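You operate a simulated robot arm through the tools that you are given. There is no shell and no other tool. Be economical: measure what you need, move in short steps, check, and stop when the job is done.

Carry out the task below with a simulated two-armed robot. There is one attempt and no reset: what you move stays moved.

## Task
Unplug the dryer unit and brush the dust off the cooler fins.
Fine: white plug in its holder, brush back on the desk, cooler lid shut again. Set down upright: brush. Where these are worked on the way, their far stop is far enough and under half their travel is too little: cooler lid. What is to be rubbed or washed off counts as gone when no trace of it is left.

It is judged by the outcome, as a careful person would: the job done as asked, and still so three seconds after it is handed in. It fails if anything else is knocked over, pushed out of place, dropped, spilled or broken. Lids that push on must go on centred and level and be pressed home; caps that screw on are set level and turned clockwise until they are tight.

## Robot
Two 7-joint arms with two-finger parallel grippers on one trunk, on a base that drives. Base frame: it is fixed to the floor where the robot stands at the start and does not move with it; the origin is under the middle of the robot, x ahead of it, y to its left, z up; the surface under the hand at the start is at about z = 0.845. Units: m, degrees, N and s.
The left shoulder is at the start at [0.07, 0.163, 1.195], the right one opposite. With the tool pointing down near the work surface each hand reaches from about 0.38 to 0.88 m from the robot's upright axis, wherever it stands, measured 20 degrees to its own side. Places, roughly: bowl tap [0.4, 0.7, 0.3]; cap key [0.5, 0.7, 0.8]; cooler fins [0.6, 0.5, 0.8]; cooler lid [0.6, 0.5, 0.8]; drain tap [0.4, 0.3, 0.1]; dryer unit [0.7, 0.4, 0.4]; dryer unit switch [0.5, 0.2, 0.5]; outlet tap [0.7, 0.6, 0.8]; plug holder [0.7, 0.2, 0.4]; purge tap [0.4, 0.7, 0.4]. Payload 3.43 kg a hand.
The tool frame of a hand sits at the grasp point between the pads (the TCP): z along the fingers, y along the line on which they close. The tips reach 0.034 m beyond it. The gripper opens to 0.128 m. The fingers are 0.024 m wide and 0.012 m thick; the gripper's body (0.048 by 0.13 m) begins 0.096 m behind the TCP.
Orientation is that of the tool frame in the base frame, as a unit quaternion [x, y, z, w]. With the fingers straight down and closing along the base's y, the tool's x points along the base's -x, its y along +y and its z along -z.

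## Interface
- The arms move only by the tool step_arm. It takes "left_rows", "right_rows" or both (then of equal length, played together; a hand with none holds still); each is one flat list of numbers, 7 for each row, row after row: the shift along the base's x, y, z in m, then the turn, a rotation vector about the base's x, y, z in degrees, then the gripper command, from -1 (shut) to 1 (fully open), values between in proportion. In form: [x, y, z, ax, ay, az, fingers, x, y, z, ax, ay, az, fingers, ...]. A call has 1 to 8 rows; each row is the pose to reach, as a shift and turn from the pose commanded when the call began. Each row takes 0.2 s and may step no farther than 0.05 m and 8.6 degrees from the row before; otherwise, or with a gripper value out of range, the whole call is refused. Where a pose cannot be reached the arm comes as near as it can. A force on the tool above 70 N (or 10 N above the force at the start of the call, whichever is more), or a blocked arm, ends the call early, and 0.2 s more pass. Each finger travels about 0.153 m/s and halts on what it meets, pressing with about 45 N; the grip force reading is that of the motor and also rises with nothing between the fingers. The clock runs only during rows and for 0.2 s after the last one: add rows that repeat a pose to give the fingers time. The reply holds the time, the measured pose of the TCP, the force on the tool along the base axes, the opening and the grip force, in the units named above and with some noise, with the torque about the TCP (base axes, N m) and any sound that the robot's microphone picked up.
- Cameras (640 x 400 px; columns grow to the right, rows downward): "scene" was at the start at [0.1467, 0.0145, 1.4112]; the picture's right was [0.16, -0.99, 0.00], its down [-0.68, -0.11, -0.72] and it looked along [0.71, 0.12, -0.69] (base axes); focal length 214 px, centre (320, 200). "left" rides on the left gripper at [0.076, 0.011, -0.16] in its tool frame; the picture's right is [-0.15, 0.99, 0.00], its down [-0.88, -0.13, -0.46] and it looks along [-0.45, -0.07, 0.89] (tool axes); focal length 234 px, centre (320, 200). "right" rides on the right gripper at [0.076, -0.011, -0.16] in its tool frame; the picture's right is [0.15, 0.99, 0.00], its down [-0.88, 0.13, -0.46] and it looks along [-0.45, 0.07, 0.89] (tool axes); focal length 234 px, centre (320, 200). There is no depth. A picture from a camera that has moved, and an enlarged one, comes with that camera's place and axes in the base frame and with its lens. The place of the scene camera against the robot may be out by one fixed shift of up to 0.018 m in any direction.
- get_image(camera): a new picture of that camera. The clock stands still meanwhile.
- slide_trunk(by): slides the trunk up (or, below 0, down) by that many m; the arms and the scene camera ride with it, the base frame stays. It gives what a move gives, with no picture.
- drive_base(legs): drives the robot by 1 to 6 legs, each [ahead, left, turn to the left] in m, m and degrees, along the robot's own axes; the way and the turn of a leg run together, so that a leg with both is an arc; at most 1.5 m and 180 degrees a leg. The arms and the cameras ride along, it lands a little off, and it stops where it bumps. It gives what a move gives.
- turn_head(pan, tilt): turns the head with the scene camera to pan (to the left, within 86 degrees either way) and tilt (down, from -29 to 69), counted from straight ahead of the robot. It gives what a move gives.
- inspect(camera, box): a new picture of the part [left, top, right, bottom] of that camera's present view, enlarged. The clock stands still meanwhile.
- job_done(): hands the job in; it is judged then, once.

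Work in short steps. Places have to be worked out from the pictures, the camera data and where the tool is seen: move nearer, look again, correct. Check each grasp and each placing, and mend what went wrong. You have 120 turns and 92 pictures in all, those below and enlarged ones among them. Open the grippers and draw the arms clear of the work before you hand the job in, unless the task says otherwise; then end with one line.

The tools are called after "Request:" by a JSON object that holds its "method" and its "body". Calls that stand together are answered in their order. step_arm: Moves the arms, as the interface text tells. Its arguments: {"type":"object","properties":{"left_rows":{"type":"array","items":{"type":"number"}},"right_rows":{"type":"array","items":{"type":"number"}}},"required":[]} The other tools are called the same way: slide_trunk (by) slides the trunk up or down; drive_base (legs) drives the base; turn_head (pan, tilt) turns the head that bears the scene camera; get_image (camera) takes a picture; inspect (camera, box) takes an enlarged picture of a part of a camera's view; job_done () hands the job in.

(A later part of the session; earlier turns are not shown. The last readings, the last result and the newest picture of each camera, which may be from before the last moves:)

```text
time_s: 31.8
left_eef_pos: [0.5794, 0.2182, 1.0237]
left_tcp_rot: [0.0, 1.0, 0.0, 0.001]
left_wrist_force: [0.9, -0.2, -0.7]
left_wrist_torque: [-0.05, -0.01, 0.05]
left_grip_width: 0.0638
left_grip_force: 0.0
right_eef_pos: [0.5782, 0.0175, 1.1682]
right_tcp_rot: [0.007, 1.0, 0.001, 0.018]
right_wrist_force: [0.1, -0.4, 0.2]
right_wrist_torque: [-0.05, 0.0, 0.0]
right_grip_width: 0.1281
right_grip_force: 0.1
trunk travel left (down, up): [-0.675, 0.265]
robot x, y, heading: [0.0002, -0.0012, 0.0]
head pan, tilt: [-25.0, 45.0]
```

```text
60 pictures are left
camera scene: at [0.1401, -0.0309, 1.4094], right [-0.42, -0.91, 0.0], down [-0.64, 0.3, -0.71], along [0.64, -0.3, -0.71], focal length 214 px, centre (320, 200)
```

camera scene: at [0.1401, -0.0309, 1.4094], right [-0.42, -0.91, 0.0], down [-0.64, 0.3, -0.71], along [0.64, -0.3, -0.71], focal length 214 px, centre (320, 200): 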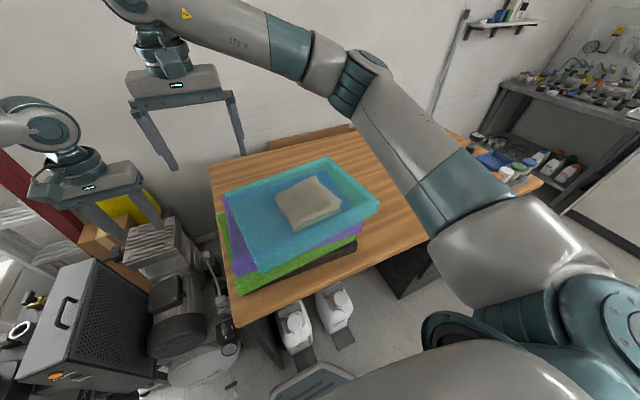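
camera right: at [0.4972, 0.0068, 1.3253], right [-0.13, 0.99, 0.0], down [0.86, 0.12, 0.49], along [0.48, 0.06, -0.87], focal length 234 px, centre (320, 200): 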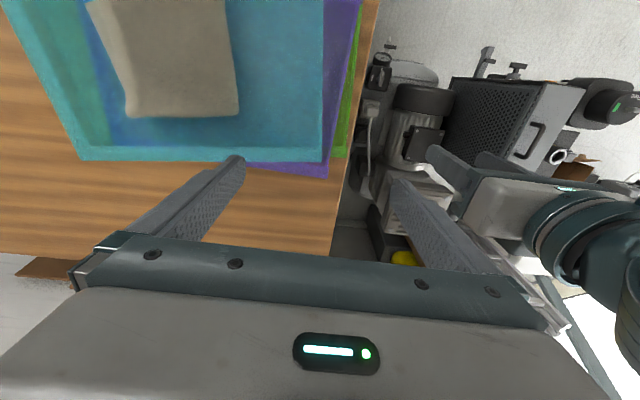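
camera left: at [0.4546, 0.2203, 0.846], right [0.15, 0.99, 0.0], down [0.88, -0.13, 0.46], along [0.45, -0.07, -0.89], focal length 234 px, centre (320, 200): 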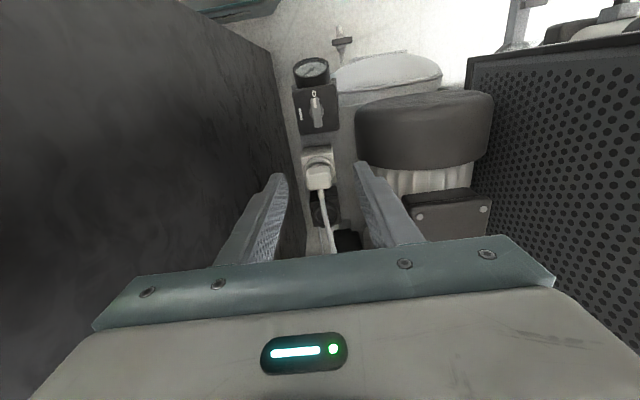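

Comparing: the far -y corner is in place, but I over-turned by about 3.5° (purple tub peeks out at the far side). I regrip the wall at the same spot and yaw, to turn it back 3.5° with a 1.2 cm shift.

Request:
{"method": "step_arm", "body": {"right_rows": [0, -0.045, 0, 0, 0, 0, 1, -0.01, -0.09, 0, 0, 0, 0, 1, -0.02, -0.135, 0, 0, 0, 0, 0.5, -0.03, -0.18, 0, 0, 0, 2, 0.1, -0.035, -0.225, 0, 0, 0, 4, 0.1, -0.045, -0.27, 0, 0, 0, 6, 0.1, -0.055, -0.3, -0.02, 0, 0, 8, 0.1, -0.055, -0.326, -0.06, 0, 0, 8, 0.1]}}

Request:
{"method": "get_image", "body": {"camera": "right"}}

```text
time_s: 33.6
left_eef_pos: [0.5799, 0.2139, 1.0238]
left_tcp_rot: [0.0, 1.0, 0.0, 0.001]
left_wrist_force: [0.4, 0.1, -0.4]
left_wrist_torque: [0.01, 0.01, -0.01]
left_grip_width: 0.0642
left_grip_force: 0.1
right_eef_pos: [0.5237, -0.3115, 1.1107]
right_tcp_rot: [-0.062, 0.998, 0.004, 0.019]
right_wrist_force: [0.1, 0.0, 0.4]
right_wrist_torque: [0.03, -0.02, -0.01]
right_grip_width: 0.0703
right_grip_force: 0.0
trunk travel left (down, up): [-0.675, 0.265]
robot x, y, heading: [0.0033, 0.0015, 0.2]
head pan, tilt: [-25.0, 45.0]
```

```text
59 pictures are left
camera right: at [0.445, -0.3339, 1.2666], right [-0.27, 0.96, 0.0], down [0.84, 0.24, 0.49], along [0.47, 0.13, -0.87], focal length 234 px, centre (320, 200)
```

right: 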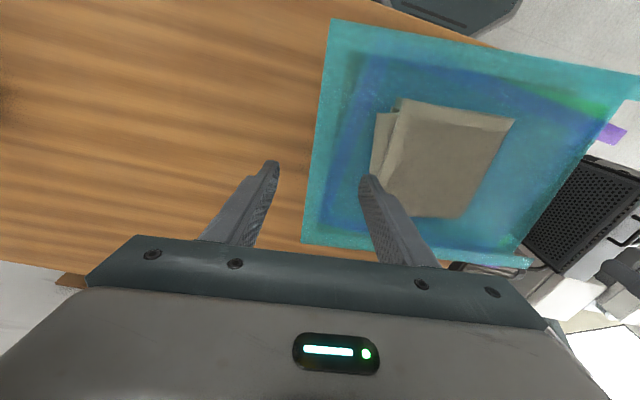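

The fingers straddle the wall. I lower, grip, turn back 3.5° with the small shift, release and rise in one go.

Request:
{"method": "step_arm", "body": {"right_rows": [0, 0, -0.045, 0, 0, 0, 0.1, 0, 0, -0.084, 0, 0, 0, 0.0, 0, 0, -0.084, 0, 0, 0, -0.5, 0, 0, -0.084, 0, 0, 0, -0.9, 0, 0, -0.08, 0, 0, 0, -0.9, 0, 0.006, -0.078, 0, 0, -1.8, -0.9, 0, 0.012, -0.078, 0, 0, -3.5, -0.9, 0, 0.012, -0.084, 0, 0, -3.5, -0.9]}}

Request:
{"method": "step_arm", "body": {"right_rows": [0, 0, 0, 0, 0, 0, -0.4, 0, 0, 0, 0, 0, 0, 0, 0, 0, 0.04, 0, 0, 0, 0, 0, 0, 0.08, 0, 0, 0, 0.5, 0.01, 0.04, 0.1, 0, 0, -2.5, 1, 0.02, 0.08, 0.12, 0, 0, -4.5, 1, 0.03, 0.12, 0.135, 0, 0, -4.5, 1, 0.04, 0.16, 0.142, 0, 0, -4.5, 1]}}

Request:
{"method": "step_arm", "body": {"right_rows": [0.005, 0.04, 0, 0, 0.5, 0, 1, 0.01, 0.08, 0, 0, 1.1, 0, 1, 0.015, 0.12, 0, 0, 1.6, 0, 1, 0.015, 0.157, 0, 0, 2.1, 0, 1]}}

Request:
{"method": "get_image", "body": {"camera": "right"}}

Request:
{"method": "get_image", "body": {"camera": "scene"}}

```text
time_s: 35.4
left_eef_pos: [0.5794, 0.2164, 1.024]
left_tcp_rot: [-0.001, 1.0, 0.0, 0.0]
left_wrist_force: [-0.5, -0.2, -0.3]
left_wrist_torque: [-0.01, 0.0, -0.01]
left_grip_width: 0.0641
left_grip_force: 0.1
right_eef_pos: [0.5221, -0.2978, 1.0266]
right_tcp_rot: [-0.032, 0.999, 0.003, 0.019]
right_wrist_force: [0.5, -1.0, -0.2]
right_wrist_torque: [-0.43, -0.1, 0.04]
right_grip_width: 0.0196
right_grip_force: 44.7
trunk travel left (down, up): [-0.675, 0.265]
robot x, y, heading: [0.0002, 0.0012, 0.0]
head pan, tilt: [-25.0, 45.0]
```

```text
time_s: 37.2
left_eef_pos: [0.5802, 0.2178, 1.0228]
left_tcp_rot: [0.0, 1.0, -0.001, -0.001]
left_wrist_force: [0.9, 0.9, 0.4]
left_wrist_torque: [0.01, -0.01, 0.0]
left_grip_width: 0.0639
left_grip_force: 0.1
right_eef_pos: [0.5652, -0.1375, 1.1657]
right_tcp_rot: [0.007, 1.0, 0.002, 0.018]
right_wrist_force: [-1.2, 0.3, -0.6]
right_wrist_torque: [-0.04, 0.01, 0.02]
right_grip_width: 0.1279
right_grip_force: 0.1
trunk travel left (down, up): [-0.675, 0.265]
robot x, y, heading: [-0.0042, -0.0004, 0.1]
head pan, tilt: [-25.0, 45.0]
```

```text
time_s: 38.2
left_eef_pos: [0.5808, 0.218, 1.024]
left_tcp_rot: [0.0, 1.0, -0.001, 0.0]
left_wrist_force: [1.4, 0.1, 0.3]
left_wrist_torque: [-0.04, 0.0, 0.01]
left_grip_width: 0.0641
left_grip_force: 0.0
right_eef_pos: [0.5784, 0.0208, 1.1658]
right_tcp_rot: [0.007, 1.0, 0.001, 0.0]
right_wrist_force: [-0.7, 0.1, -0.7]
right_wrist_torque: [-0.05, 0.02, -0.02]
right_grip_width: 0.1279
right_grip_force: 0.0
trunk travel left (down, up): [-0.675, 0.265]
robot x, y, heading: [0.0008, -0.0026, 0.0]
head pan, tilt: [-25.0, 45.0]
```

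```text
58 pictures are left
camera right: at [0.5037, 0.0095, 1.3261], right [-0.13, 0.99, 0.0], down [0.88, 0.12, 0.46], along [0.45, 0.06, -0.89], focal length 234 px, centre (320, 200)
```

right: 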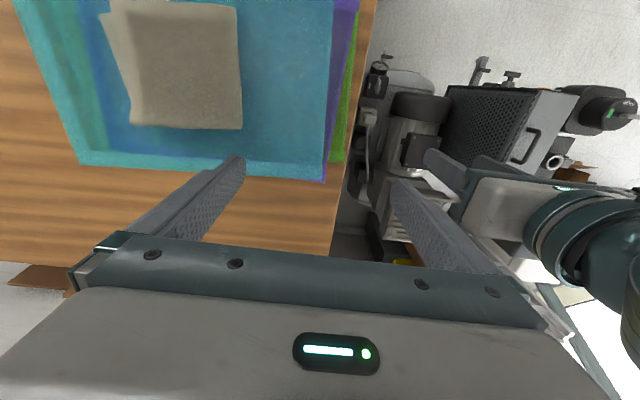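

```text
57 pictures are left
camera scene: at [0.1399, -0.0311, 1.4094], right [-0.42, -0.91, 0.0], down [-0.64, 0.3, -0.71], along [0.64, -0.3, -0.71], focal length 214 px, centre (320, 200)
```

scene: 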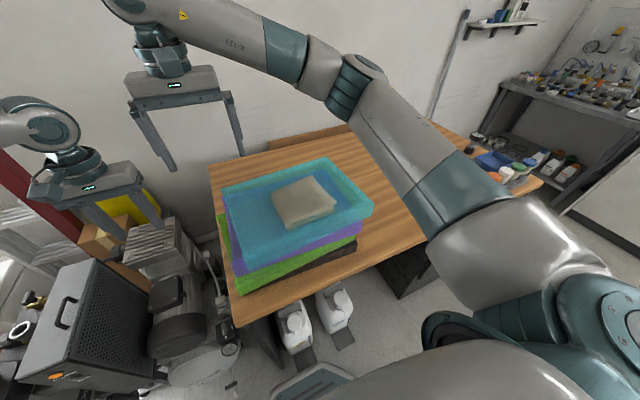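

Very close now; the tub is ~1 cm and the folded cloth in it ~2.5 cm short in +y. One more grip-and-slide of 1.5 cm balances both.

Request:
{"method": "step_arm", "body": {"right_rows": [0, -0.045, 0, 0, 0, 0, 1, -0.01, -0.09, 0, 0, 0, 0, 1, -0.02, -0.135, 0, 0, 0, 0, 0.5, -0.03, -0.18, 0, 0, 0, 2, 0.1, -0.035, -0.225, 0, 0, 0, 4, 0.1, -0.045, -0.27, 0, 0, 0, 4.5, 0.1, -0.055, -0.3, -0.02, 0, 0, 4.5, 0.1, -0.055, -0.318, -0.06, 0, 0, 4.5, 0.1]}}

Request:
{"method": "step_arm", "body": {"right_rows": [0, 0, -0.045, 0, 0, 0, 0.1, 0, 0, -0.08, 0, 0, 0, 0.0, 0, 0, -0.08, 0, 0, 0, -0.5, 0, 0, -0.08, 0, 0, 0, -0.9, 0, 0, -0.077, 0, 0, 0, -0.9, 0, 0.006, -0.075, 0, 0, 0, -0.9, 0, 0.014, -0.075, 0, 0, 0, -0.9, 0, 0.014, -0.08, 0, 0, 0, -0.9]}}

Request:
{"method": "step_arm", "body": {"right_rows": [0, 0, 0, 0, 0, 0, -0.4, 0, 0, 0, 0, 0, 0, 0, 0, 0, 0.04, 0, 0, 0, 0, 0, 0, 0.08, 0, 0, 0, 0.5, 0, -0.04, 0.1, 0, 0, 0, 0.5, 0, -0.08, 0.12, 0, 0, 0, 0.5]}}

Request:
{"method": "get_image", "body": {"camera": "scene"}}

```text
time_s: 40.0
left_eef_pos: [0.5806, 0.2156, 1.0247]
left_tcp_rot: [0.0, 1.0, 0.001, 0.0]
left_wrist_force: [0.3, 0.0, -0.5]
left_wrist_torque: [0.02, 0.02, 0.0]
left_grip_width: 0.064
left_grip_force: 0.0
right_eef_pos: [0.5233, -0.3017, 1.1075]
right_tcp_rot: [-0.032, 0.999, 0.003, 0.0]
right_wrist_force: [0.6, -0.1, -0.1]
right_wrist_torque: [-0.02, 0.01, -0.01]
right_grip_width: 0.0705
right_grip_force: 0.0
trunk travel left (down, up): [-0.675, 0.265]
robot x, y, heading: [0.0026, -0.0034, 0.1]
head pan, tilt: [-25.0, 45.0]
```

```text
time_s: 41.8
left_eef_pos: [0.5793, 0.2163, 1.0244]
left_tcp_rot: [-0.001, 1.0, 0.0, 0.0]
left_wrist_force: [-0.2, 0.9, -0.2]
left_wrist_torque: [-0.01, 0.0, 0.0]
left_grip_width: 0.0639
left_grip_force: 0.1
right_eef_pos: [0.5234, -0.2866, 1.0286]
right_tcp_rot: [-0.032, 0.999, 0.001, 0.001]
right_wrist_force: [0.1, -0.4, -0.6]
right_wrist_torque: [-0.46, 0.06, 0.03]
right_grip_width: 0.0194
right_grip_force: 44.5
trunk travel left (down, up): [-0.675, 0.265]
robot x, y, heading: [-0.0007, 0.0032, 0.1]
head pan, tilt: [-25.0, 45.0]
```

```text
time_s: 43.2
left_eef_pos: [0.5779, 0.2154, 1.0254]
left_tcp_rot: [0.001, 1.0, 0.002, 0.001]
left_wrist_force: [0.5, 0.1, 0.0]
left_wrist_torque: [-0.01, -0.01, -0.01]
left_grip_width: 0.0639
left_grip_force: 0.0
right_eef_pos: [0.5215, -0.3658, 1.1476]
right_tcp_rot: [-0.032, 0.999, 0.002, 0.0]
right_wrist_force: [0.4, 0.3, -1.2]
right_wrist_torque: [0.05, -0.01, 0.03]
right_grip_width: 0.096
right_grip_force: 0.0
trunk travel left (down, up): [-0.675, 0.265]
robot x, y, heading: [-0.0008, 0.002, 0.2]
head pan, tilt: [-25.0, 45.0]
```

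```text
56 pictures are left
camera scene: at [0.1383, -0.0346, 1.4095], right [-0.42, -0.91, 0.0], down [-0.64, 0.3, -0.71], along [0.64, -0.3, -0.71], focal length 214 px, centre (320, 200)
```

scene: 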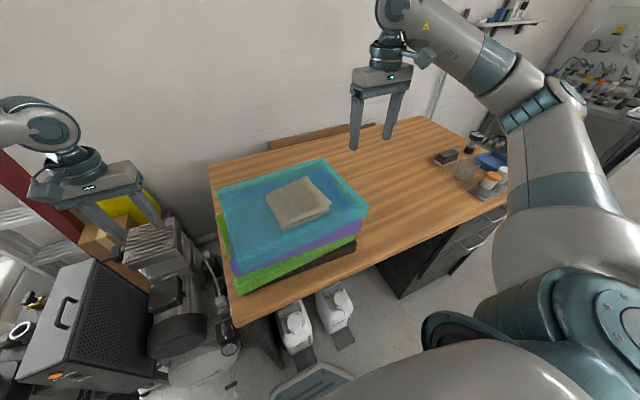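

Tub and cloth are back at their original pixels. Now I take the right arm off the desk entirely, to the robot's right side above the floor, so that the trunk can go down safely.

Request:
{"method": "step_arm", "body": {"right_rows": [-0.03, -0.03, 0.02, 0, 0, 0, 0.5, -0.06, -0.06, 0.04, 0, 0, 0, 0.5, -0.09, -0.09, 0.05, 0, 0, 0, 0.5, -0.13, -0.11, 0.05, 0, 0, 0, 0.5, -0.17, -0.13, 0.05, 0, 0, 0, 0.5, -0.21, -0.15, 0.05, 0, 0, 0, 0.5, -0.25, -0.17, 0.05, 0, 0, 0, 0.5, -0.29, -0.18, 0.05, 0, 0, 0, 0.5]}}

Request:
{"method": "step_arm", "body": {"right_rows": [-0.04, 0, 0, 0, 0, 0, 0, -0.08, 0, 0, 0, 0, 0, 0, -0.12, 0, 0, 0, 0, 0, 0, -0.15, 0, 0, 0, 0, 0, 0]}}

Request:
{"method": "get_image", "body": {"camera": "scene"}}

```text
time_s: 45.0
left_eef_pos: [0.5802, 0.2163, 1.024]
left_tcp_rot: [0.0, 1.0, -0.001, 0.0]
left_wrist_force: [0.0, -0.3, 0.0]
left_wrist_torque: [-0.02, -0.02, -0.02]
left_grip_width: 0.0639
left_grip_force: 0.0
right_eef_pos: [0.314, -0.4543, 1.1752]
right_tcp_rot: [-0.033, 0.999, 0.002, 0.001]
right_wrist_force: [-0.3, 0.0, 0.5]
right_wrist_torque: [0.0, 0.01, 0.02]
right_grip_width: 0.0958
right_grip_force: 0.1
right hand out of reach, approached as far as the arm can: row 5, 6, 7, 8
trunk travel left (down, up): [-0.675, 0.265]
robot x, y, heading: [0.0007, 0.0024, -0.1]
head pan, tilt: [-25.0, 45.0]
```

```text
time_s: 46.0
left_eef_pos: [0.5805, 0.2171, 1.0245]
left_tcp_rot: [0.0, 1.0, -0.001, 0.0]
left_wrist_force: [0.5, -0.1, 1.1]
left_wrist_torque: [-0.01, -0.03, -0.02]
left_grip_width: 0.064
left_grip_force: 0.1
right_eef_pos: [0.2074, -0.3913, 1.1948]
right_tcp_rot: [-0.031, 1.0, 0.002, 0.0]
right_wrist_force: [-0.1, 0.5, -0.5]
right_wrist_torque: [-0.04, -0.03, -0.02]
right_grip_width: 0.0639
right_grip_force: 0.0
right hand out of reach, approached as far as the arm can: row 1, 2, 3, 4
trunk travel left (down, up): [-0.675, 0.265]
robot x, y, heading: [-0.0006, -0.0012, 0.1]
head pan, tilt: [-25.0, 45.0]
```

```text
55 pictures are left
camera scene: at [0.1391, -0.0328, 1.4094], right [-0.42, -0.91, 0.0], down [-0.64, 0.3, -0.71], along [0.64, -0.3, -0.71], focal length 214 px, centre (320, 200)
```

scene: 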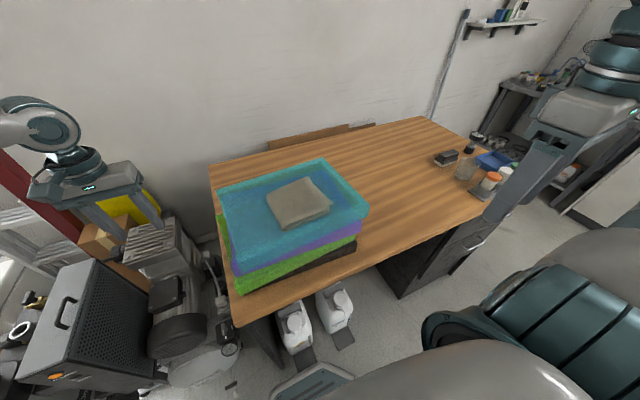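

The right hand is now over the floor beside the robot. I centre the left hand over the plug and lower the trunk 0.43.

Request:
{"method": "step_arm", "body": {"left_rows": [0.015, -0.018, 0, 0, 0, 0, 0, 0.015, -0.018, 0, 0, 0, 0, 0]}}

Request:
{"method": "slide_trunk", "body": {"by": -0.43}}

Request:
{"method": "get_image", "body": {"camera": "left"}}

```text
time_s: 46.6
left_eef_pos: [0.5939, 0.1975, 1.0246]
left_tcp_rot: [-0.001, 1.0, -0.001, 0.001]
left_wrist_force: [0.0, -0.2, 0.8]
left_wrist_torque: [0.0, -0.05, -0.01]
left_grip_width: 0.0638
left_grip_force: 0.0
right_eef_pos: [0.2067, -0.3915, 1.1942]
right_tcp_rot: [-0.033, 0.999, 0.002, 0.0]
right_wrist_force: [0.1, 0.7, 0.1]
right_wrist_torque: [-0.02, -0.02, 0.01]
right_grip_width: 0.064
right_grip_force: 0.1
trunk travel left (down, up): [-0.675, 0.265]
robot x, y, heading: [0.0005, -0.0023, -0.0]
head pan, tilt: [-25.0, 45.0]
```

```text
refused: -0.43 is not a number from -0.4 to 0.4
```

```text
54 pictures are left
camera left: at [0.5187, 0.2096, 1.1835], right [0.15, 0.99, 0.0], down [0.88, -0.13, 0.46], along [0.45, -0.07, -0.89], focal length 234 px, centre (320, 200)
```

left: 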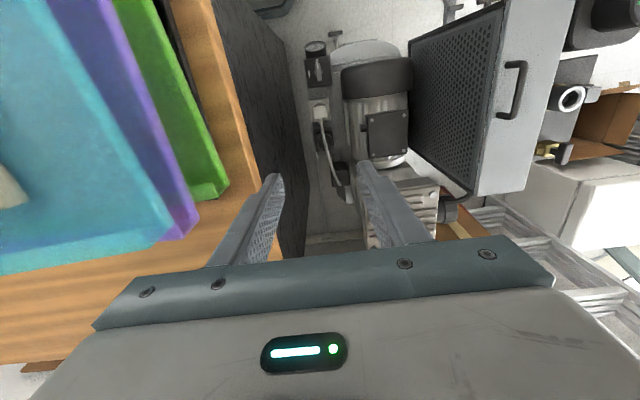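

Slide limit is 0.4 at a time; the hand has ~3 cm clearance to the desk edge.

Request:
{"method": "slide_trunk", "body": {"by": -0.4}}

Request:
{"method": "get_image", "body": {"camera": "left"}}

```text
time_s: 50.4
left_eef_pos: [0.5955, 0.1988, 0.6246]
left_tcp_rot: [0.0, 1.0, 0.0, 0.0]
left_wrist_force: [0.6, -0.2, 0.0]
left_wrist_torque: [0.01, -0.02, 0.03]
left_grip_width: 0.0637
left_grip_force: 0.1
right_eef_pos: [0.2067, -0.3916, 0.7939]
right_tcp_rot: [-0.033, 0.999, 0.002, 0.0]
right_wrist_force: [0.3, 0.6, 0.3]
right_wrist_torque: [-0.02, 0.01, 0.0]
right_grip_width: 0.0637
right_grip_force: 0.1
trunk travel left (down, up): [-0.275, 0.665]
robot x, y, heading: [0.0006, 0.0009, 0.2]
head pan, tilt: [-25.0, 45.0]
```

```text
53 pictures are left
camera left: at [0.5195, 0.209, 0.7832], right [0.15, 0.99, 0.0], down [0.88, -0.13, 0.46], along [0.45, -0.07, -0.89], focal length 234 px, centre (320, 200)
```

left: 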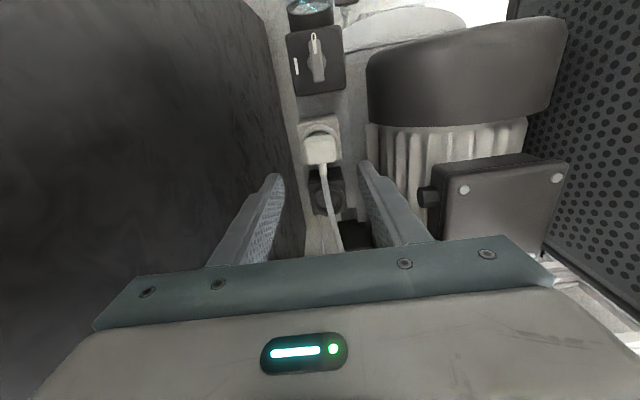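

Triangulating from three views, the plug top centre is at (0.600, 0.199, 0.48), about 4.7 cm wide; the hand is already aligned in y. I descend to TCP z≈0.49 and look.

Request:
{"method": "step_arm", "body": {"left_rows": [0.004, 0, -0.04, 0, 0, 0, 0.1, 0.005, 0, -0.08, 0, 0, 0, 0.1, 0.005, 0, -0.11, 0, 0, 0, 0.1, 0.005, 0, -0.132, 0, 0, 0, 0.1, 0.005, 0, -0.132, 0, 0, 0, 0.1]}}

Request:
{"method": "get_image", "body": {"camera": "left"}}

```text
time_s: 51.6
left_eef_pos: [0.5855, 0.217, 0.5093]
left_tcp_rot: [-0.001, 1.0, -0.001, 0.001]
left_wrist_force: [0.4, -3.9, 2.4]
left_wrist_torque: [-0.2, -0.02, -0.04]
left_grip_width: 0.0724
left_grip_force: 1.1
left hand out of reach, approached as far as the arm can: row 2, 3, 4, 5
right_eef_pos: [0.2068, -0.3933, 0.7934]
right_tcp_rot: [-0.033, 0.999, 0.003, 0.0]
right_wrist_force: [0.2, 0.6, 1.0]
right_wrist_torque: [0.03, -0.01, -0.03]
right_grip_width: 0.0638
right_grip_force: 0.0
trunk travel left (down, up): [-0.275, 0.665]
robot x, y, heading: [0.0017, -0.0005, 0.0]
head pan, tilt: [-25.0, 45.0]
```

```text
52 pictures are left
camera left: at [0.5096, 0.2288, 0.6674], right [0.15, 0.99, 0.0], down [0.88, -0.13, 0.46], along [0.45, -0.07, -0.89], focal length 234 px, centre (320, 200)
```

left: 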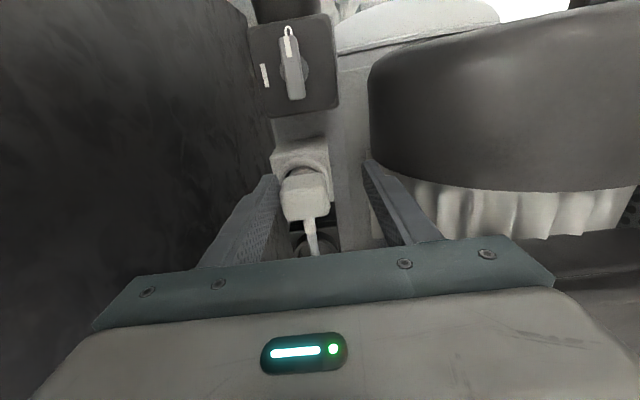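

The arm bottoms out ~0.29 below the shoulder again. I rise a bit and drop the trunk another 0.1.

Request:
{"method": "step_arm", "body": {"left_rows": [0, 0, 0.03, 0, 0, 0, 0.1, 0.005, 0, 0.07, 0, 0, 0, 0.1, 0.01, -0.01, 0.11, 0, 0, 0, 0.1, 0.014, -0.018, 0.14, 0, 0, 0, 0.1, 0.014, -0.018, 0.14, 0, 0, 0, 0.1]}}

Request:
{"method": "slide_trunk", "body": {"by": -0.12}}

```text
time_s: 52.8
left_eef_pos: [0.5998, 0.1987, 0.6494]
left_tcp_rot: [0.0, 1.0, 0.0, 0.0]
left_wrist_force: [0.3, 0.0, -0.3]
left_wrist_torque: [0.0, 0.01, 0.01]
left_grip_width: 0.0703
left_grip_force: 0.0
right_eef_pos: [0.2078, -0.3928, 0.7926]
right_tcp_rot: [-0.032, 0.999, 0.002, 0.0]
right_wrist_force: [0.7, -0.5, 0.5]
right_wrist_torque: [0.0, -0.01, 0.06]
right_grip_width: 0.064
right_grip_force: 0.1
trunk travel left (down, up): [-0.275, 0.665]
robot x, y, heading: [-0.0045, 0.0011, 0.0]
head pan, tilt: [-25.0, 45.0]
```

```text
time_s: 54.3
left_eef_pos: [0.6006, 0.1989, 0.5304]
left_tcp_rot: [0.0, 1.0, 0.0, 0.0]
left_wrist_force: [-0.7, 0.5, 0.1]
left_wrist_torque: [-0.02, 0.0, 0.01]
left_grip_width: 0.0704
left_grip_force: 0.1
right_eef_pos: [0.2089, -0.3917, 0.672]
right_tcp_rot: [-0.032, 0.999, 0.003, -0.001]
right_wrist_force: [-0.3, 0.3, 0.1]
right_wrist_torque: [-0.03, 0.02, 0.0]
right_grip_width: 0.0637
right_grip_force: 0.0
trunk travel left (down, up): [-0.155, 0.785]
robot x, y, heading: [-0.003, -0.0018, -0.1]
head pan, tilt: [-25.0, 45.0]
```

The hand sits at (0.601, 0.199, 0.530), centred above the plug; lower 4.5 cm and look.

Request:
{"method": "step_arm", "body": {"left_rows": [0, 0, -0.02, 0, 0, 0, 0.1, 0, 0, -0.045, 0, 0, 0, 0.1, 0, 0, -0.045, 0, 0, 0, 0.1]}}

Request:
{"method": "get_image", "body": {"camera": "left"}}

```text
time_s: 55.1
left_eef_pos: [0.6005, 0.1973, 0.4828]
left_tcp_rot: [0.0, 1.0, 0.0, 0.0]
left_wrist_force: [0.5, 0.2, -0.4]
left_wrist_torque: [0.0, -0.04, 0.01]
left_grip_width: 0.0701
left_grip_force: 0.1
right_eef_pos: [0.209, -0.3927, 0.672]
right_tcp_rot: [-0.032, 0.999, 0.002, -0.001]
right_wrist_force: [-0.4, -0.4, 0.1]
right_wrist_torque: [0.01, -0.02, 0.03]
right_grip_width: 0.0639
right_grip_force: 0.1
trunk travel left (down, up): [-0.155, 0.785]
robot x, y, heading: [-0.0009, -0.0011, 0.1]
head pan, tilt: [-25.0, 45.0]
```

```text
51 pictures are left
camera left: at [0.5248, 0.2094, 0.6423], right [0.15, 0.99, 0.0], down [0.88, -0.13, 0.46], along [0.45, -0.07, -0.89], focal length 234 px, centre (320, 200)
```

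left: 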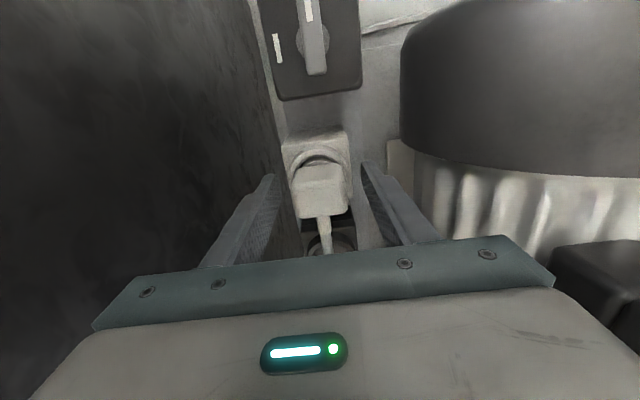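

The plug sits centred between the pads with ~2.7 cm overlap. I close.

Request:
{"method": "step_arm", "body": {"left_rows": [0, 0, -0.005, 0, 0, 0, -0.3, 0, 0, -0.005, 0, 0, 0, -0.9, 0, 0, -0.005, 0, 0, 0, -0.9]}}

```text
time_s: 55.9
left_eef_pos: [0.5985, 0.1969, 0.483]
left_tcp_rot: [0.001, 1.0, -0.001, 0.003]
left_wrist_force: [0.1, -2.7, 35.4]
left_wrist_torque: [-0.53, 1.31, -0.03]
left_grip_width: 0.0497
left_grip_force: 45.0
right_eef_pos: [0.2056, -0.3937, 0.6724]
right_tcp_rot: [-0.032, 0.999, 0.003, 0.002]
right_wrist_force: [0.7, -0.1, 0.6]
right_wrist_torque: [-0.03, -0.01, 0.01]
right_grip_width: 0.0641
right_grip_force: 0.1
trunk travel left (down, up): [-0.155, 0.785]
robot x, y, heading: [0.0015, 0.0006, -0.3]
head pan, tilt: [-25.0, 45.0]
```

Gripped (5 cm wide; the tips touch the socket face). I pull straight up.

Request:
{"method": "step_arm", "body": {"left_rows": [0, 0, 0.015, 0, 0, 0, -0.9, 0, 0, 0.03, 0, 0, 0, -0.9, 0, 0, 0.045, 0, 0, 0, -0.9, 0, 0, 0.06, 0, 0, 0, -0.9]}}

Request:
{"method": "get_image", "body": {"camera": "left"}}

```text
time_s: 56.5
left_eef_pos: [0.6002, 0.197, 0.4846]
left_tcp_rot: [0.001, 1.0, 0.002, -0.009]
left_wrist_force: [17.5, -6.8, -42.0]
left_wrist_torque: [0.13, -1.78, 0.79]
left_grip_width: 0.0497
left_grip_force: 45.1
right_eef_pos: [0.2093, -0.394, 0.6719]
right_tcp_rot: [-0.03, 1.0, 0.001, -0.002]
right_wrist_force: [-0.9, 0.5, 0.7]
right_wrist_torque: [-0.02, -0.02, 0.0]
right_grip_width: 0.0642
right_grip_force: 0.1
trunk travel left (down, up): [-0.155, 0.785]
robot x, y, heading: [0.0058, -0.0023, -0.4]
head pan, tilt: [-25.0, 45.0]
stopped in row 2 (left hand): the force on the tool passed its limit at 86 N (the readings are from after the stop); the commanded pose is now the measured one
```

```text
50 pictures are left
camera left: at [0.5285, 0.2081, 0.6441], right [0.15, 0.99, 0.0], down [0.89, -0.13, 0.44], along [0.43, -0.07, -0.9], focal length 234 px, centre (320, 200)
```

left: 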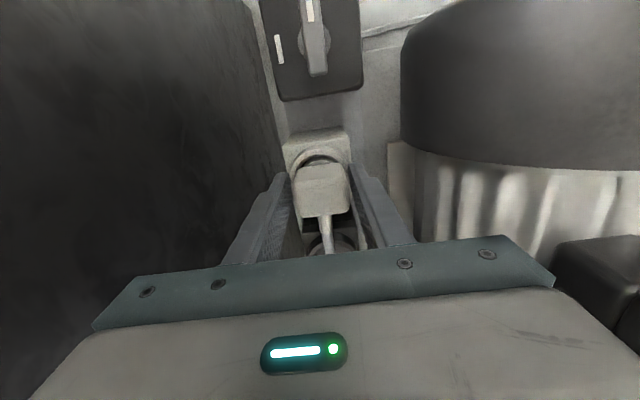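

86 N straight up did not free it, so perhaps its axis is not vertical. I inspect the plug and socket closely.

Request:
{"method": "inspect", "body": {"camera": "left", "box": [260, 110, 400, 260]}}

```text
2.67 times, centred on (330, 185) of left
camera zoom: at [0.5285, 0.2081, 0.6441], right [0.15, 0.99, 0.0], down [0.89, -0.13, 0.44], along [0.43, -0.07, -0.9], focal length 624 px, centre (293, 240)
```

zoom: 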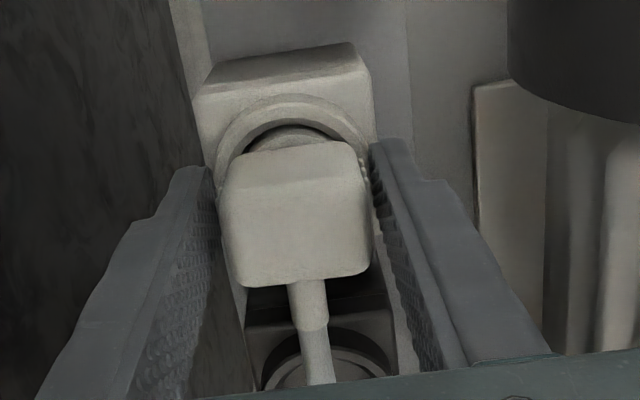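

The pads stopped at 5.0 cm, the diameter of the socket's collar (≈5.1 cm), while the plug is only ≈4.2 cm wide: I was gripping the collar. I open, rise 1.3 cm and regrip the plug alone.

Request:
{"method": "step_arm", "body": {"left_rows": [0, 0, 0, 0, 0, 0, 0.0, 0, 0, 0, 0, 0, 0, 0.0, 0, 0, 0.013, 0, 0, 0, 0.0, 0, 0, 0.013, 0, 0, 0, -0.9, 0, 0, 0.013, 0, 0, 0, -0.9]}}

```text
time_s: 57.7
left_eef_pos: [0.5978, 0.1959, 0.5028]
left_tcp_rot: [0.001, 1.0, 0.001, -0.007]
left_wrist_force: [-0.2, 0.1, 2.6]
left_wrist_torque: [-0.07, 0.06, -0.05]
left_grip_width: 0.04
left_grip_force: 45.3
right_eef_pos: [0.2074, -0.3938, 0.6727]
right_tcp_rot: [-0.031, 1.0, 0.003, 0.0]
right_wrist_force: [0.3, -0.4, 0.3]
right_wrist_torque: [0.01, 0.01, 0.02]
right_grip_width: 0.0641
right_grip_force: 0.1
trunk travel left (down, up): [-0.155, 0.785]
robot x, y, heading: [0.0006, -0.0027, -0.2]
head pan, tilt: [-25.0, 45.0]
```

Now 4.0 cm: on the plug. Pull up gently.

Request:
{"method": "step_arm", "body": {"left_rows": [0, 0, 0.006, 0, 0, 0, -0.95, 0, 0, 0.015, 0, 0, 0, -0.95, 0, 0, 0.025, 0, 0, 0, -0.95, 0, 0, 0.04, 0, 0, 0, -0.95, 0, 0, 0.055, 0, 0, 0, -0.95]}}

Request:
{"method": "get_image", "body": {"camera": "left"}}

```text
time_s: 58.9
left_eef_pos: [0.5973, 0.1965, 0.5604]
left_tcp_rot: [0.002, 1.0, 0.001, -0.007]
left_wrist_force: [0.1, -0.9, -0.5]
left_wrist_torque: [-0.01, -0.03, -0.01]
left_grip_width: 0.0403
left_grip_force: 45.3
right_eef_pos: [0.2074, -0.3935, 0.6739]
right_tcp_rot: [-0.031, 1.0, 0.003, -0.001]
right_wrist_force: [-1.2, 0.3, 0.0]
right_wrist_torque: [0.04, 0.01, 0.01]
right_grip_width: 0.0641
right_grip_force: 0.1
trunk travel left (down, up): [-0.155, 0.785]
robot x, y, heading: [-0.0002, 0.005, -0.2]
head pan, tilt: [-25.0, 45.0]
```

```text
48 pictures are left
camera left: at [0.5247, 0.2081, 0.7189], right [0.15, 0.99, 0.0], down [0.89, -0.13, 0.44], along [0.44, -0.07, -0.9], focal length 234 px, centre (320, 200)
```

left: 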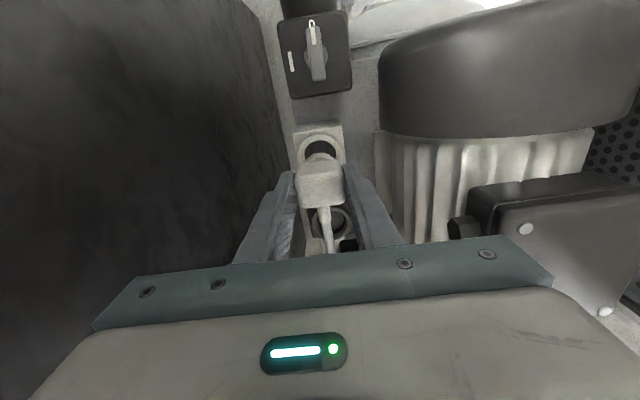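

The plug is out. I zoom to measure the holder relative to the empty socket.

Request:
{"method": "inspect", "body": {"camera": "left", "box": [270, 110, 390, 260]}}

```text
2.67 times, centred on (330, 185) of left
camera zoom: at [0.5247, 0.2081, 0.7189], right [0.15, 0.99, 0.0], down [0.89, -0.13, 0.44], along [0.44, -0.07, -0.9], focal length 624 px, centre (293, 240)
```

zoom: 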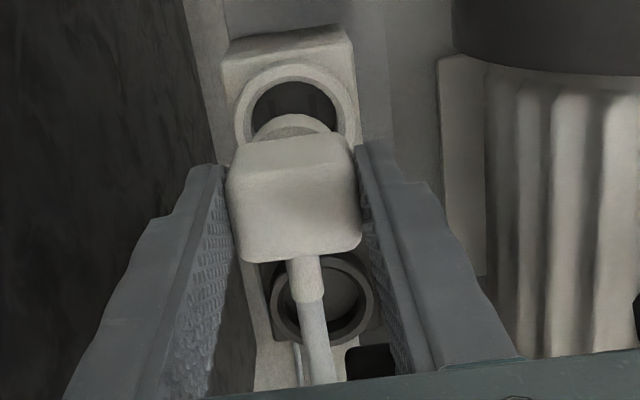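

Both rings are at about z 0.45; the holder lies 0.095 m further in x, same y. I carry the plug over it.

Request:
{"method": "step_arm", "body": {"left_rows": [0, 0, 0.01, 0, 0, 0, -0.95, 0.03, 0, 0.01, 0, 0, 0, -0.95, 0.06, -0.001, 0.01, 0, 0, 0, -0.95, 0.094, -0.001, 0.01, 0, 0, 0, -0.95, 0.094, -0.001, 0.01, 0, 0, 0, -0.95]}}

Request:
{"method": "inspect", "body": {"camera": "left", "box": [240, 60, 420, 260]}}

```text
time_s: 60.1
left_eef_pos: [0.6646, 0.2121, 0.5762]
left_tcp_rot: [0.003, 1.0, 0.003, -0.002]
left_wrist_force: [-0.1, 0.6, -0.4]
left_wrist_torque: [0.04, -0.01, -0.01]
left_grip_width: 0.0399
left_grip_force: 44.8
left hand out of reach, approached as far as the arm can: row 3, 4, 5
right_eef_pos: [0.205, -0.3968, 0.6715]
right_tcp_rot: [-0.03, 1.0, 0.005, 0.002]
right_wrist_force: [0.2, 0.2, -0.2]
right_wrist_torque: [0.01, 0.02, 0.01]
right_grip_width: 0.0639
right_grip_force: 0.1
trunk travel left (down, up): [-0.155, 0.785]
robot x, y, heading: [-0.0007, 0.0007, -0.4]
head pan, tilt: [-25.0, 45.0]
```

```text
2.00 times, centred on (330, 160) of left
camera zoom: at [0.59, 0.2234, 0.735], right [0.15, 0.99, 0.01], down [0.88, -0.14, 0.45], along [0.45, -0.06, -0.89], focal length 468 px, centre (300, 280)
```

zoom: 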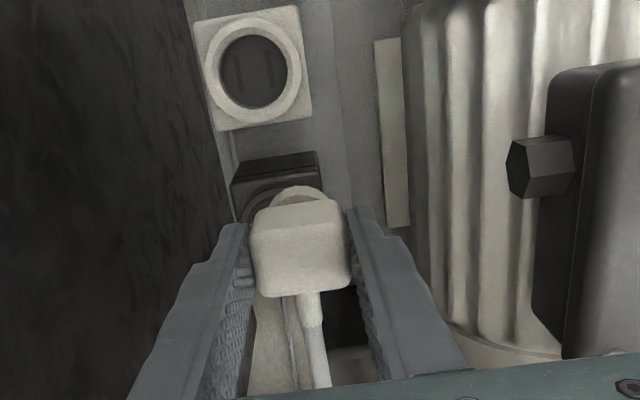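

The IK is stuck short of the holder. I look at the left arm's posture before deciding how to shift the base.

Request:
{"method": "turn_head", "body": {"pan": 35, "tilt": 25}}

Request:
{"method": "get_image", "body": {"camera": "scene"}}

```text
time_s: 61.4
left_eef_pos: [0.6641, 0.2133, 0.5762]
left_tcp_rot: [0.002, 1.0, 0.004, -0.003]
left_wrist_force: [0.1, 0.3, -0.2]
left_wrist_torque: [0.01, 0.0, -0.01]
left_grip_width: 0.0396
left_grip_force: 45.1
right_eef_pos: [0.205, -0.3972, 0.6721]
right_tcp_rot: [-0.031, 1.0, 0.006, 0.001]
right_wrist_force: [-0.3, 0.0, -0.7]
right_wrist_torque: [0.04, -0.05, 0.03]
right_grip_width: 0.0642
right_grip_force: 0.1
trunk travel left (down, up): [-0.155, 0.785]
robot x, y, heading: [0.0019, 0.0007, -0.4]
head pan, tilt: [35.0, 25.0]
```

```text
45 pictures are left
camera scene: at [0.1385, 0.0468, 0.9209], right [0.57, -0.82, 0.0], down [-0.34, -0.23, -0.91], along [0.75, 0.52, -0.42], focal length 214 px, centre (320, 200)
```

scene: 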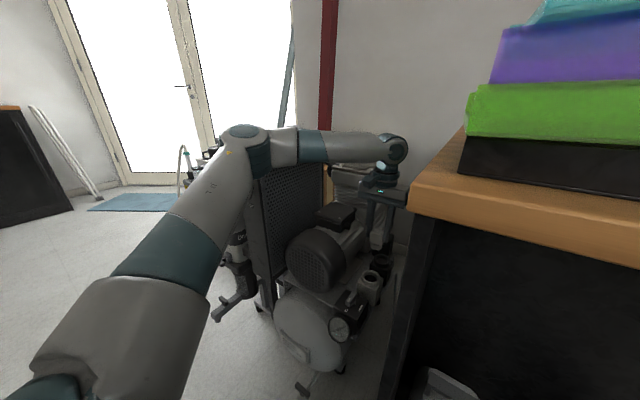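

The elbow is out to the left, so this is a wrist/elbow limit tied to height relative to the shoulder. I raise the trunk 0.08 and retry the holder position at the same absolute height.

Request:
{"method": "slide_trunk", "body": {"by": 0.08}}

Request:
{"method": "step_arm", "body": {"left_rows": [0.01, -0.006, -0.03, 0, 0, 0, -0.95, 0.02, -0.012, -0.06, 0, 0, 0, -0.95, 0.028, -0.0175, -0.075, 0, 0, 0, -0.95, 0.028, -0.0175, -0.075, 0, 0, 0, -0.95]}}

```text
time_s: 62.5
left_eef_pos: [0.666, 0.2174, 0.649]
left_tcp_rot: [0.002, 1.0, 0.0, -0.007]
left_wrist_force: [0.7, -0.4, -0.8]
left_wrist_torque: [-0.01, 0.03, 0.01]
left_grip_width: 0.0397
left_grip_force: 44.9
right_eef_pos: [0.2072, -0.3939, 0.751]
right_tcp_rot: [-0.032, 0.999, 0.003, -0.001]
right_wrist_force: [-1.7, -0.1, 0.1]
right_wrist_torque: [-0.01, 0.01, -0.04]
right_grip_width: 0.0636
right_grip_force: 0.1
trunk travel left (down, up): [-0.235, 0.705]
robot x, y, heading: [-0.001, 0.0016, -0.2]
head pan, tilt: [35.0, 25.0]
```

```text
time_s: 63.5
left_eef_pos: [0.6649, 0.226, 0.5854]
left_tcp_rot: [0.002, 1.0, 0.0, -0.006]
left_wrist_force: [-0.5, 0.1, -0.4]
left_wrist_torque: [-0.04, -0.02, -0.02]
left_grip_width: 0.04
left_grip_force: 45.3
left hand out of reach, approached as far as the arm can: row 1, 2, 3, 4
right_eef_pos: [0.2059, -0.3927, 0.752]
right_tcp_rot: [-0.032, 0.999, 0.003, 0.0]
right_wrist_force: [0.1, -0.2, 0.4]
right_wrist_torque: [-0.02, 0.0, 0.01]
right_grip_width: 0.0637
right_grip_force: 0.1
trunk travel left (down, up): [-0.235, 0.705]
robot x, y, heading: [-0.001, 0.0018, -0.1]
head pan, tilt: [35.0, 25.0]
```

The limit is clearly a minimum bearing of ~18° to the robot's left. I shift the base 4.5 cm right and 2 cm ahead so that the holder is at a reachable bearing.

Request:
{"method": "drive_base", "body": {"legs": [[0.02, -0.045, 0]]}}

Request:
{"method": "get_image", "body": {"camera": "left"}}

```text
time_s: 64.5
left_eef_pos: [0.6835, 0.1802, 0.585]
left_tcp_rot: [0.003, 1.0, -0.001, -0.006]
left_wrist_force: [0.1, -0.5, -0.1]
left_wrist_torque: [0.02, 0.01, 0.01]
left_grip_width: 0.0402
left_grip_force: 45.8
right_eef_pos: [0.2274, -0.4383, 0.7528]
right_tcp_rot: [-0.032, 0.999, 0.003, 0.0]
right_wrist_force: [0.5, -0.2, -0.6]
right_wrist_torque: [0.03, 0.0, -0.03]
right_grip_width: 0.0641
right_grip_force: 0.1
trunk travel left (down, up): [-0.235, 0.705]
robot x, y, heading: [0.018, -0.0422, 0.1]
head pan, tilt: [35.0, 25.0]
```

```text
44 pictures are left
camera left: at [0.6106, 0.1916, 0.7452], right [0.15, 0.99, 0.0], down [0.89, -0.13, 0.45], along [0.44, -0.07, -0.9], focal length 234 px, centre (320, 200)
```

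left: 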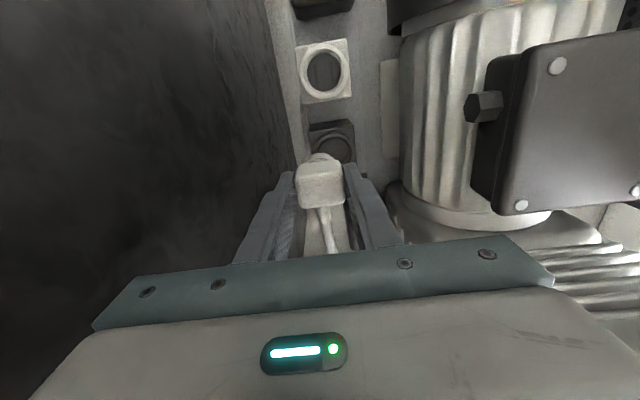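

Zoom to measure the holder ring, viewed nearly from straight above now.

Request:
{"method": "inspect", "body": {"camera": "left", "box": [280, 20, 400, 220]}}

```text
2.00 times, centred on (340, 120) of left
camera zoom: at [0.6106, 0.1916, 0.7452], right [0.15, 0.99, 0.0], down [0.89, -0.13, 0.45], along [0.44, -0.07, -0.9], focal length 468 px, centre (280, 360)
```

zoom: 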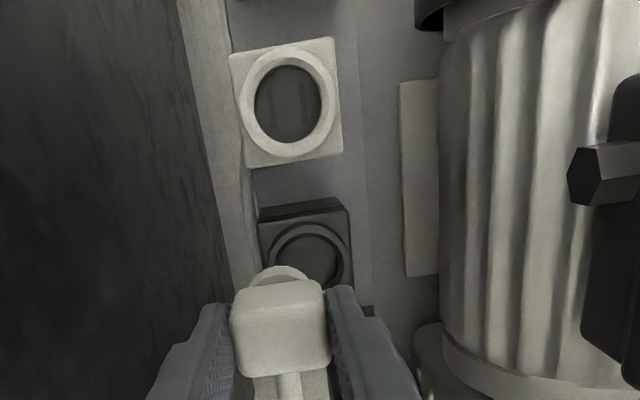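

Holder hole is near (0.688, 0.1955), socket at (0.5987, 0.196), consistent with the plug's TCP when seated. I move over it and start to lower, then check from the camera.

Request:
{"method": "step_arm", "body": {"left_rows": [0.0045, 0.0148, 0, 0, 0, 0, -0.95, 0.0045, 0.0148, -0.02, 0, 0, 0, -0.95, 0.0045, 0.0148, -0.04, 0, 0, 0, -0.95, 0.0045, 0.0148, -0.055, 0, 0, 0, -0.95, 0.0045, 0.0148, -0.055, 0, 0, 0, -0.95]}}

Request:
{"method": "inspect", "body": {"camera": "left", "box": [260, 20, 400, 260]}}

```text
time_s: 65.7
left_eef_pos: [0.6822, 0.2008, 0.5348]
left_tcp_rot: [0.001, 1.0, -0.001, -0.005]
left_wrist_force: [-0.6, 0.7, -0.4]
left_wrist_torque: [-0.01, -0.04, 0.0]
left_grip_width: 0.04
left_grip_force: 45.4
left hand out of reach, approached as far as the arm can: row 3, 4, 5
right_eef_pos: [0.2265, -0.438, 0.7528]
right_tcp_rot: [-0.032, 0.999, 0.003, 0.0]
right_wrist_force: [-0.9, 0.0, -0.5]
right_wrist_torque: [-0.02, -0.07, 0.03]
right_grip_width: 0.064
right_grip_force: 0.0
trunk travel left (down, up): [-0.235, 0.705]
robot x, y, heading: [0.021, -0.0482, -0.1]
head pan, tilt: [35.0, 25.0]
```

```text
1.67 times, centred on (330, 140) of left
camera zoom: at [0.6086, 0.2122, 0.6928], right [0.15, 0.99, 0.0], down [0.88, -0.13, 0.45], along [0.44, -0.07, -0.89], focal length 390 px, centre (303, 300)
```

zoom: 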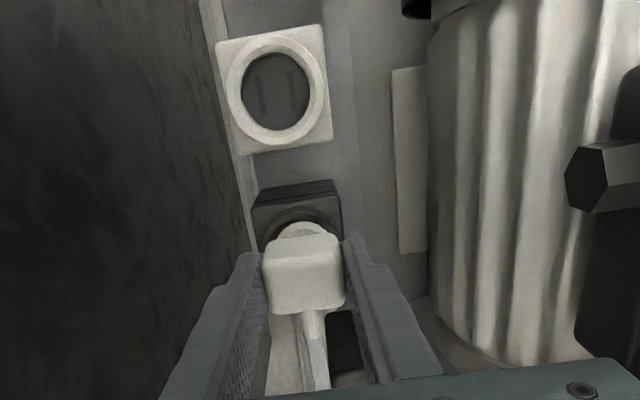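

Lower height relative to the shoulder narrows the bearing again, so I raise the hand and lower the trunk 0.1.

Request:
{"method": "step_arm", "body": {"left_rows": [0, -0.002, 0.03, 0, 0, 0, -0.95, 0.003, -0.005, 0.06, 0, 0, 0, -0.95, 0.0058, -0.0058, 0.09, 0, 0, 0, -0.95]}}

Request:
{"method": "slide_trunk", "body": {"by": -0.1}}

Request:
{"method": "inspect", "body": {"camera": "left", "box": [260, 20, 400, 260]}}

```text
time_s: 66.5
left_eef_pos: [0.687, 0.1951, 0.6245]
left_tcp_rot: [0.002, 1.0, 0.0, -0.006]
left_wrist_force: [-0.4, -0.1, 0.5]
left_wrist_torque: [0.0, 0.0, -0.02]
left_grip_width: 0.0398
left_grip_force: 44.8
right_eef_pos: [0.227, -0.4385, 0.7531]
right_tcp_rot: [-0.031, 1.0, 0.002, 0.0]
right_wrist_force: [-0.4, 0.0, 0.6]
right_wrist_torque: [-0.02, 0.02, -0.01]
right_grip_width: 0.0641
right_grip_force: 0.0
trunk travel left (down, up): [-0.235, 0.705]
robot x, y, heading: [0.0227, -0.0467, -0.4]
head pan, tilt: [35.0, 25.0]
```

```text
time_s: 67.8
left_eef_pos: [0.6886, 0.1943, 0.5243]
left_tcp_rot: [0.002, 1.0, -0.001, -0.005]
left_wrist_force: [0.4, -0.3, -0.1]
left_wrist_torque: [-0.02, -0.01, -0.01]
left_grip_width: 0.0397
left_grip_force: 44.6
right_eef_pos: [0.2268, -0.4383, 0.6521]
right_tcp_rot: [-0.031, 1.0, 0.002, 0.0]
right_wrist_force: [-0.2, 1.1, 0.9]
right_wrist_torque: [-0.01, 0.01, 0.0]
right_grip_width: 0.064
right_grip_force: 0.0
trunk travel left (down, up): [-0.135, 0.805]
robot x, y, heading: [0.0184, -0.0417, 0.1]
head pan, tilt: [35.0, 25.0]
```

```text
1.67 times, centred on (330, 140) of left
camera zoom: at [0.6144, 0.2066, 0.6835], right [0.15, 0.99, 0.0], down [0.89, -0.13, 0.45], along [0.44, -0.07, -0.9], focal length 390 px, centre (303, 300)
```

zoom: 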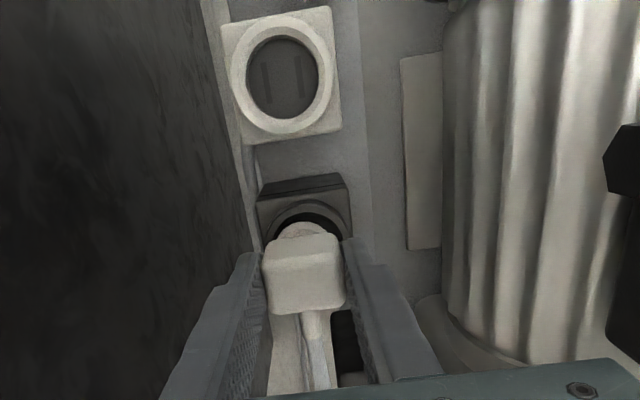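

Alignment looks right. I lower the plug in small steps toward the seated height (TCP 0.503).

Request:
{"method": "step_arm", "body": {"left_rows": [0, 0, -0.007, 0, 0, 0, -0.95, 0, 0, -0.014, 0, 0, 0, -0.95, 0, 0, -0.021, 0, 0, 0, -0.95, 0, 0, -0.021, 0, 0, 0, -0.95]}}

Request:
{"method": "inspect", "body": {"camera": "left", "box": [260, 20, 400, 260]}}

```text
time_s: 68.8
left_eef_pos: [0.6885, 0.1954, 0.5045]
left_tcp_rot: [0.002, 1.0, 0.0, -0.004]
left_wrist_force: [2.5, 3.6, 10.3]
left_wrist_torque: [0.25, -0.02, 0.0]
left_grip_width: 0.0401
left_grip_force: 45.7
right_eef_pos: [0.2269, -0.4383, 0.6538]
right_tcp_rot: [-0.031, 1.0, 0.003, -0.001]
right_wrist_force: [0.4, -0.1, 0.5]
right_wrist_torque: [-0.05, 0.0, 0.0]
right_grip_width: 0.0641
right_grip_force: 0.1
trunk travel left (down, up): [-0.135, 0.805]
robot x, y, heading: [0.0198, -0.0469, -0.3]
head pan, tilt: [35.0, 25.0]
```

```text
1.67 times, centred on (330, 140) of left
camera zoom: at [0.6141, 0.2066, 0.6636], right [0.15, 0.99, 0.0], down [0.88, -0.13, 0.45], along [0.44, -0.07, -0.89], focal length 390 px, centre (303, 300)
```

zoom: 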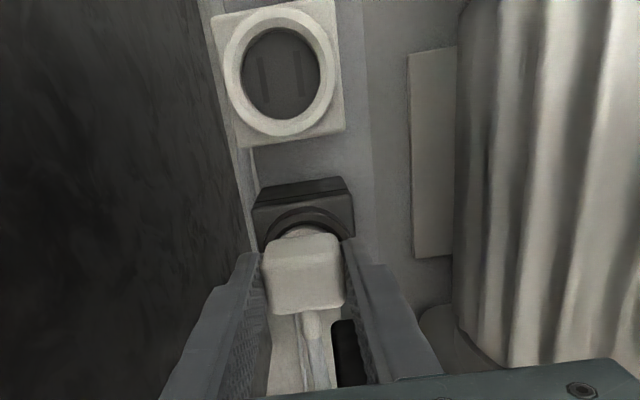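

Contact 10 N near the seat height, boss inside the ring. I press a bit further to seat it.

Request:
{"method": "step_arm", "body": {"left_rows": [0, 0, -0.005, 0, 0, 0, -0.95, 0, 0, -0.01, 0, 0, 0, -0.95, 0, 0, -0.014, 0, 0, 0, -0.95, 0, 0, -0.014, 0, 0, 0, -0.95]}}

Request:
{"method": "inspect", "body": {"camera": "left", "box": [260, 20, 400, 260]}}

```text
time_s: 69.8
left_eef_pos: [0.6862, 0.1943, 0.4937]
left_tcp_rot: [0.002, 1.0, 0.0, -0.001]
left_wrist_force: [3.2, 9.8, 38.7]
left_wrist_torque: [0.45, -0.13, -0.04]
left_grip_width: 0.04
left_grip_force: 44.9
right_eef_pos: [0.2255, -0.4383, 0.654]
right_tcp_rot: [-0.031, 1.0, 0.002, 0.002]
right_wrist_force: [-0.9, 0.3, 0.0]
right_wrist_torque: [0.02, 0.01, 0.02]
right_grip_width: 0.0637
right_grip_force: 0.1
trunk travel left (down, up): [-0.135, 0.805]
robot x, y, heading: [0.021, -0.0443, -0.4]
head pan, tilt: [35.0, 25.0]
```

```text
1.67 times, centred on (330, 140) of left
camera zoom: at [0.6128, 0.2063, 0.6524], right [0.15, 0.99, 0.0], down [0.88, -0.13, 0.45], along [0.45, -0.07, -0.89], focal length 390 px, centre (303, 300)
```

zoom: 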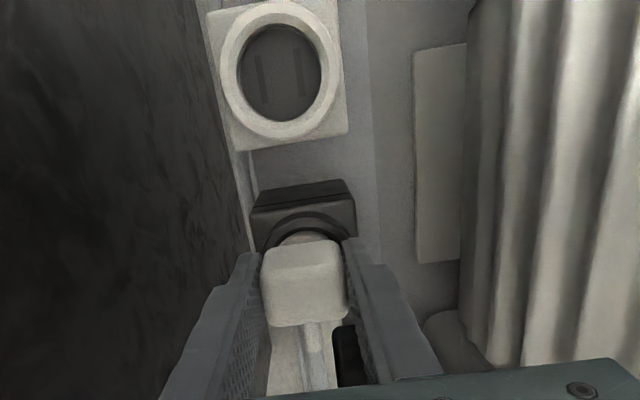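

Ring-to-plug gap now matches the look it had in its socket. I release, rise and check.

Request:
{"method": "step_arm", "body": {"left_rows": [0, 0, 0, 0, 0, 0, -0.3, 0, 0, 0, 0, 0, 0, 0.0, 0, 0, 0.03, 0, 0, 0, 0.0, -0.01, 0, 0.07, 0, 0, 0, 0.0, -0.03, 0, 0.11, 0, 0, 0, 0.0, -0.05, 0, 0.15, 0, 0, 0, 0]}}

Request:
{"method": "inspect", "body": {"camera": "left", "box": [260, 20, 400, 260]}}

```text
time_s: 71.2
left_eef_pos: [0.6361, 0.1961, 0.6391]
left_tcp_rot: [0.001, 1.0, 0.0, -0.005]
left_wrist_force: [0.0, 0.0, -1.0]
left_wrist_torque: [-0.01, 0.01, -0.01]
left_grip_width: 0.0643
left_grip_force: 0.1
right_eef_pos: [0.2262, -0.4383, 0.6536]
right_tcp_rot: [-0.032, 0.999, 0.002, 0.001]
right_wrist_force: [-0.6, -0.2, 0.0]
right_wrist_torque: [0.01, 0.02, 0.02]
right_grip_width: 0.064
right_grip_force: 0.1
trunk travel left (down, up): [-0.135, 0.805]
robot x, y, heading: [0.0221, -0.0471, -0.1]
head pan, tilt: [35.0, 25.0]
```

```text
1.67 times, centred on (330, 140) of left
camera zoom: at [0.5639, 0.2072, 0.7986], right [0.15, 0.99, 0.0], down [0.89, -0.13, 0.45], along [0.44, -0.07, -0.9], focal length 390 px, centre (303, 300)
```

zoom: 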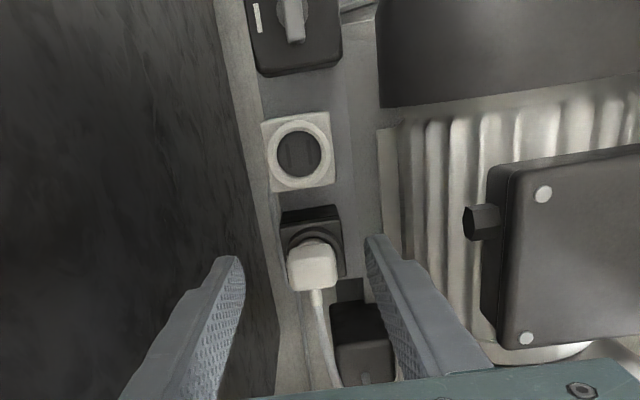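

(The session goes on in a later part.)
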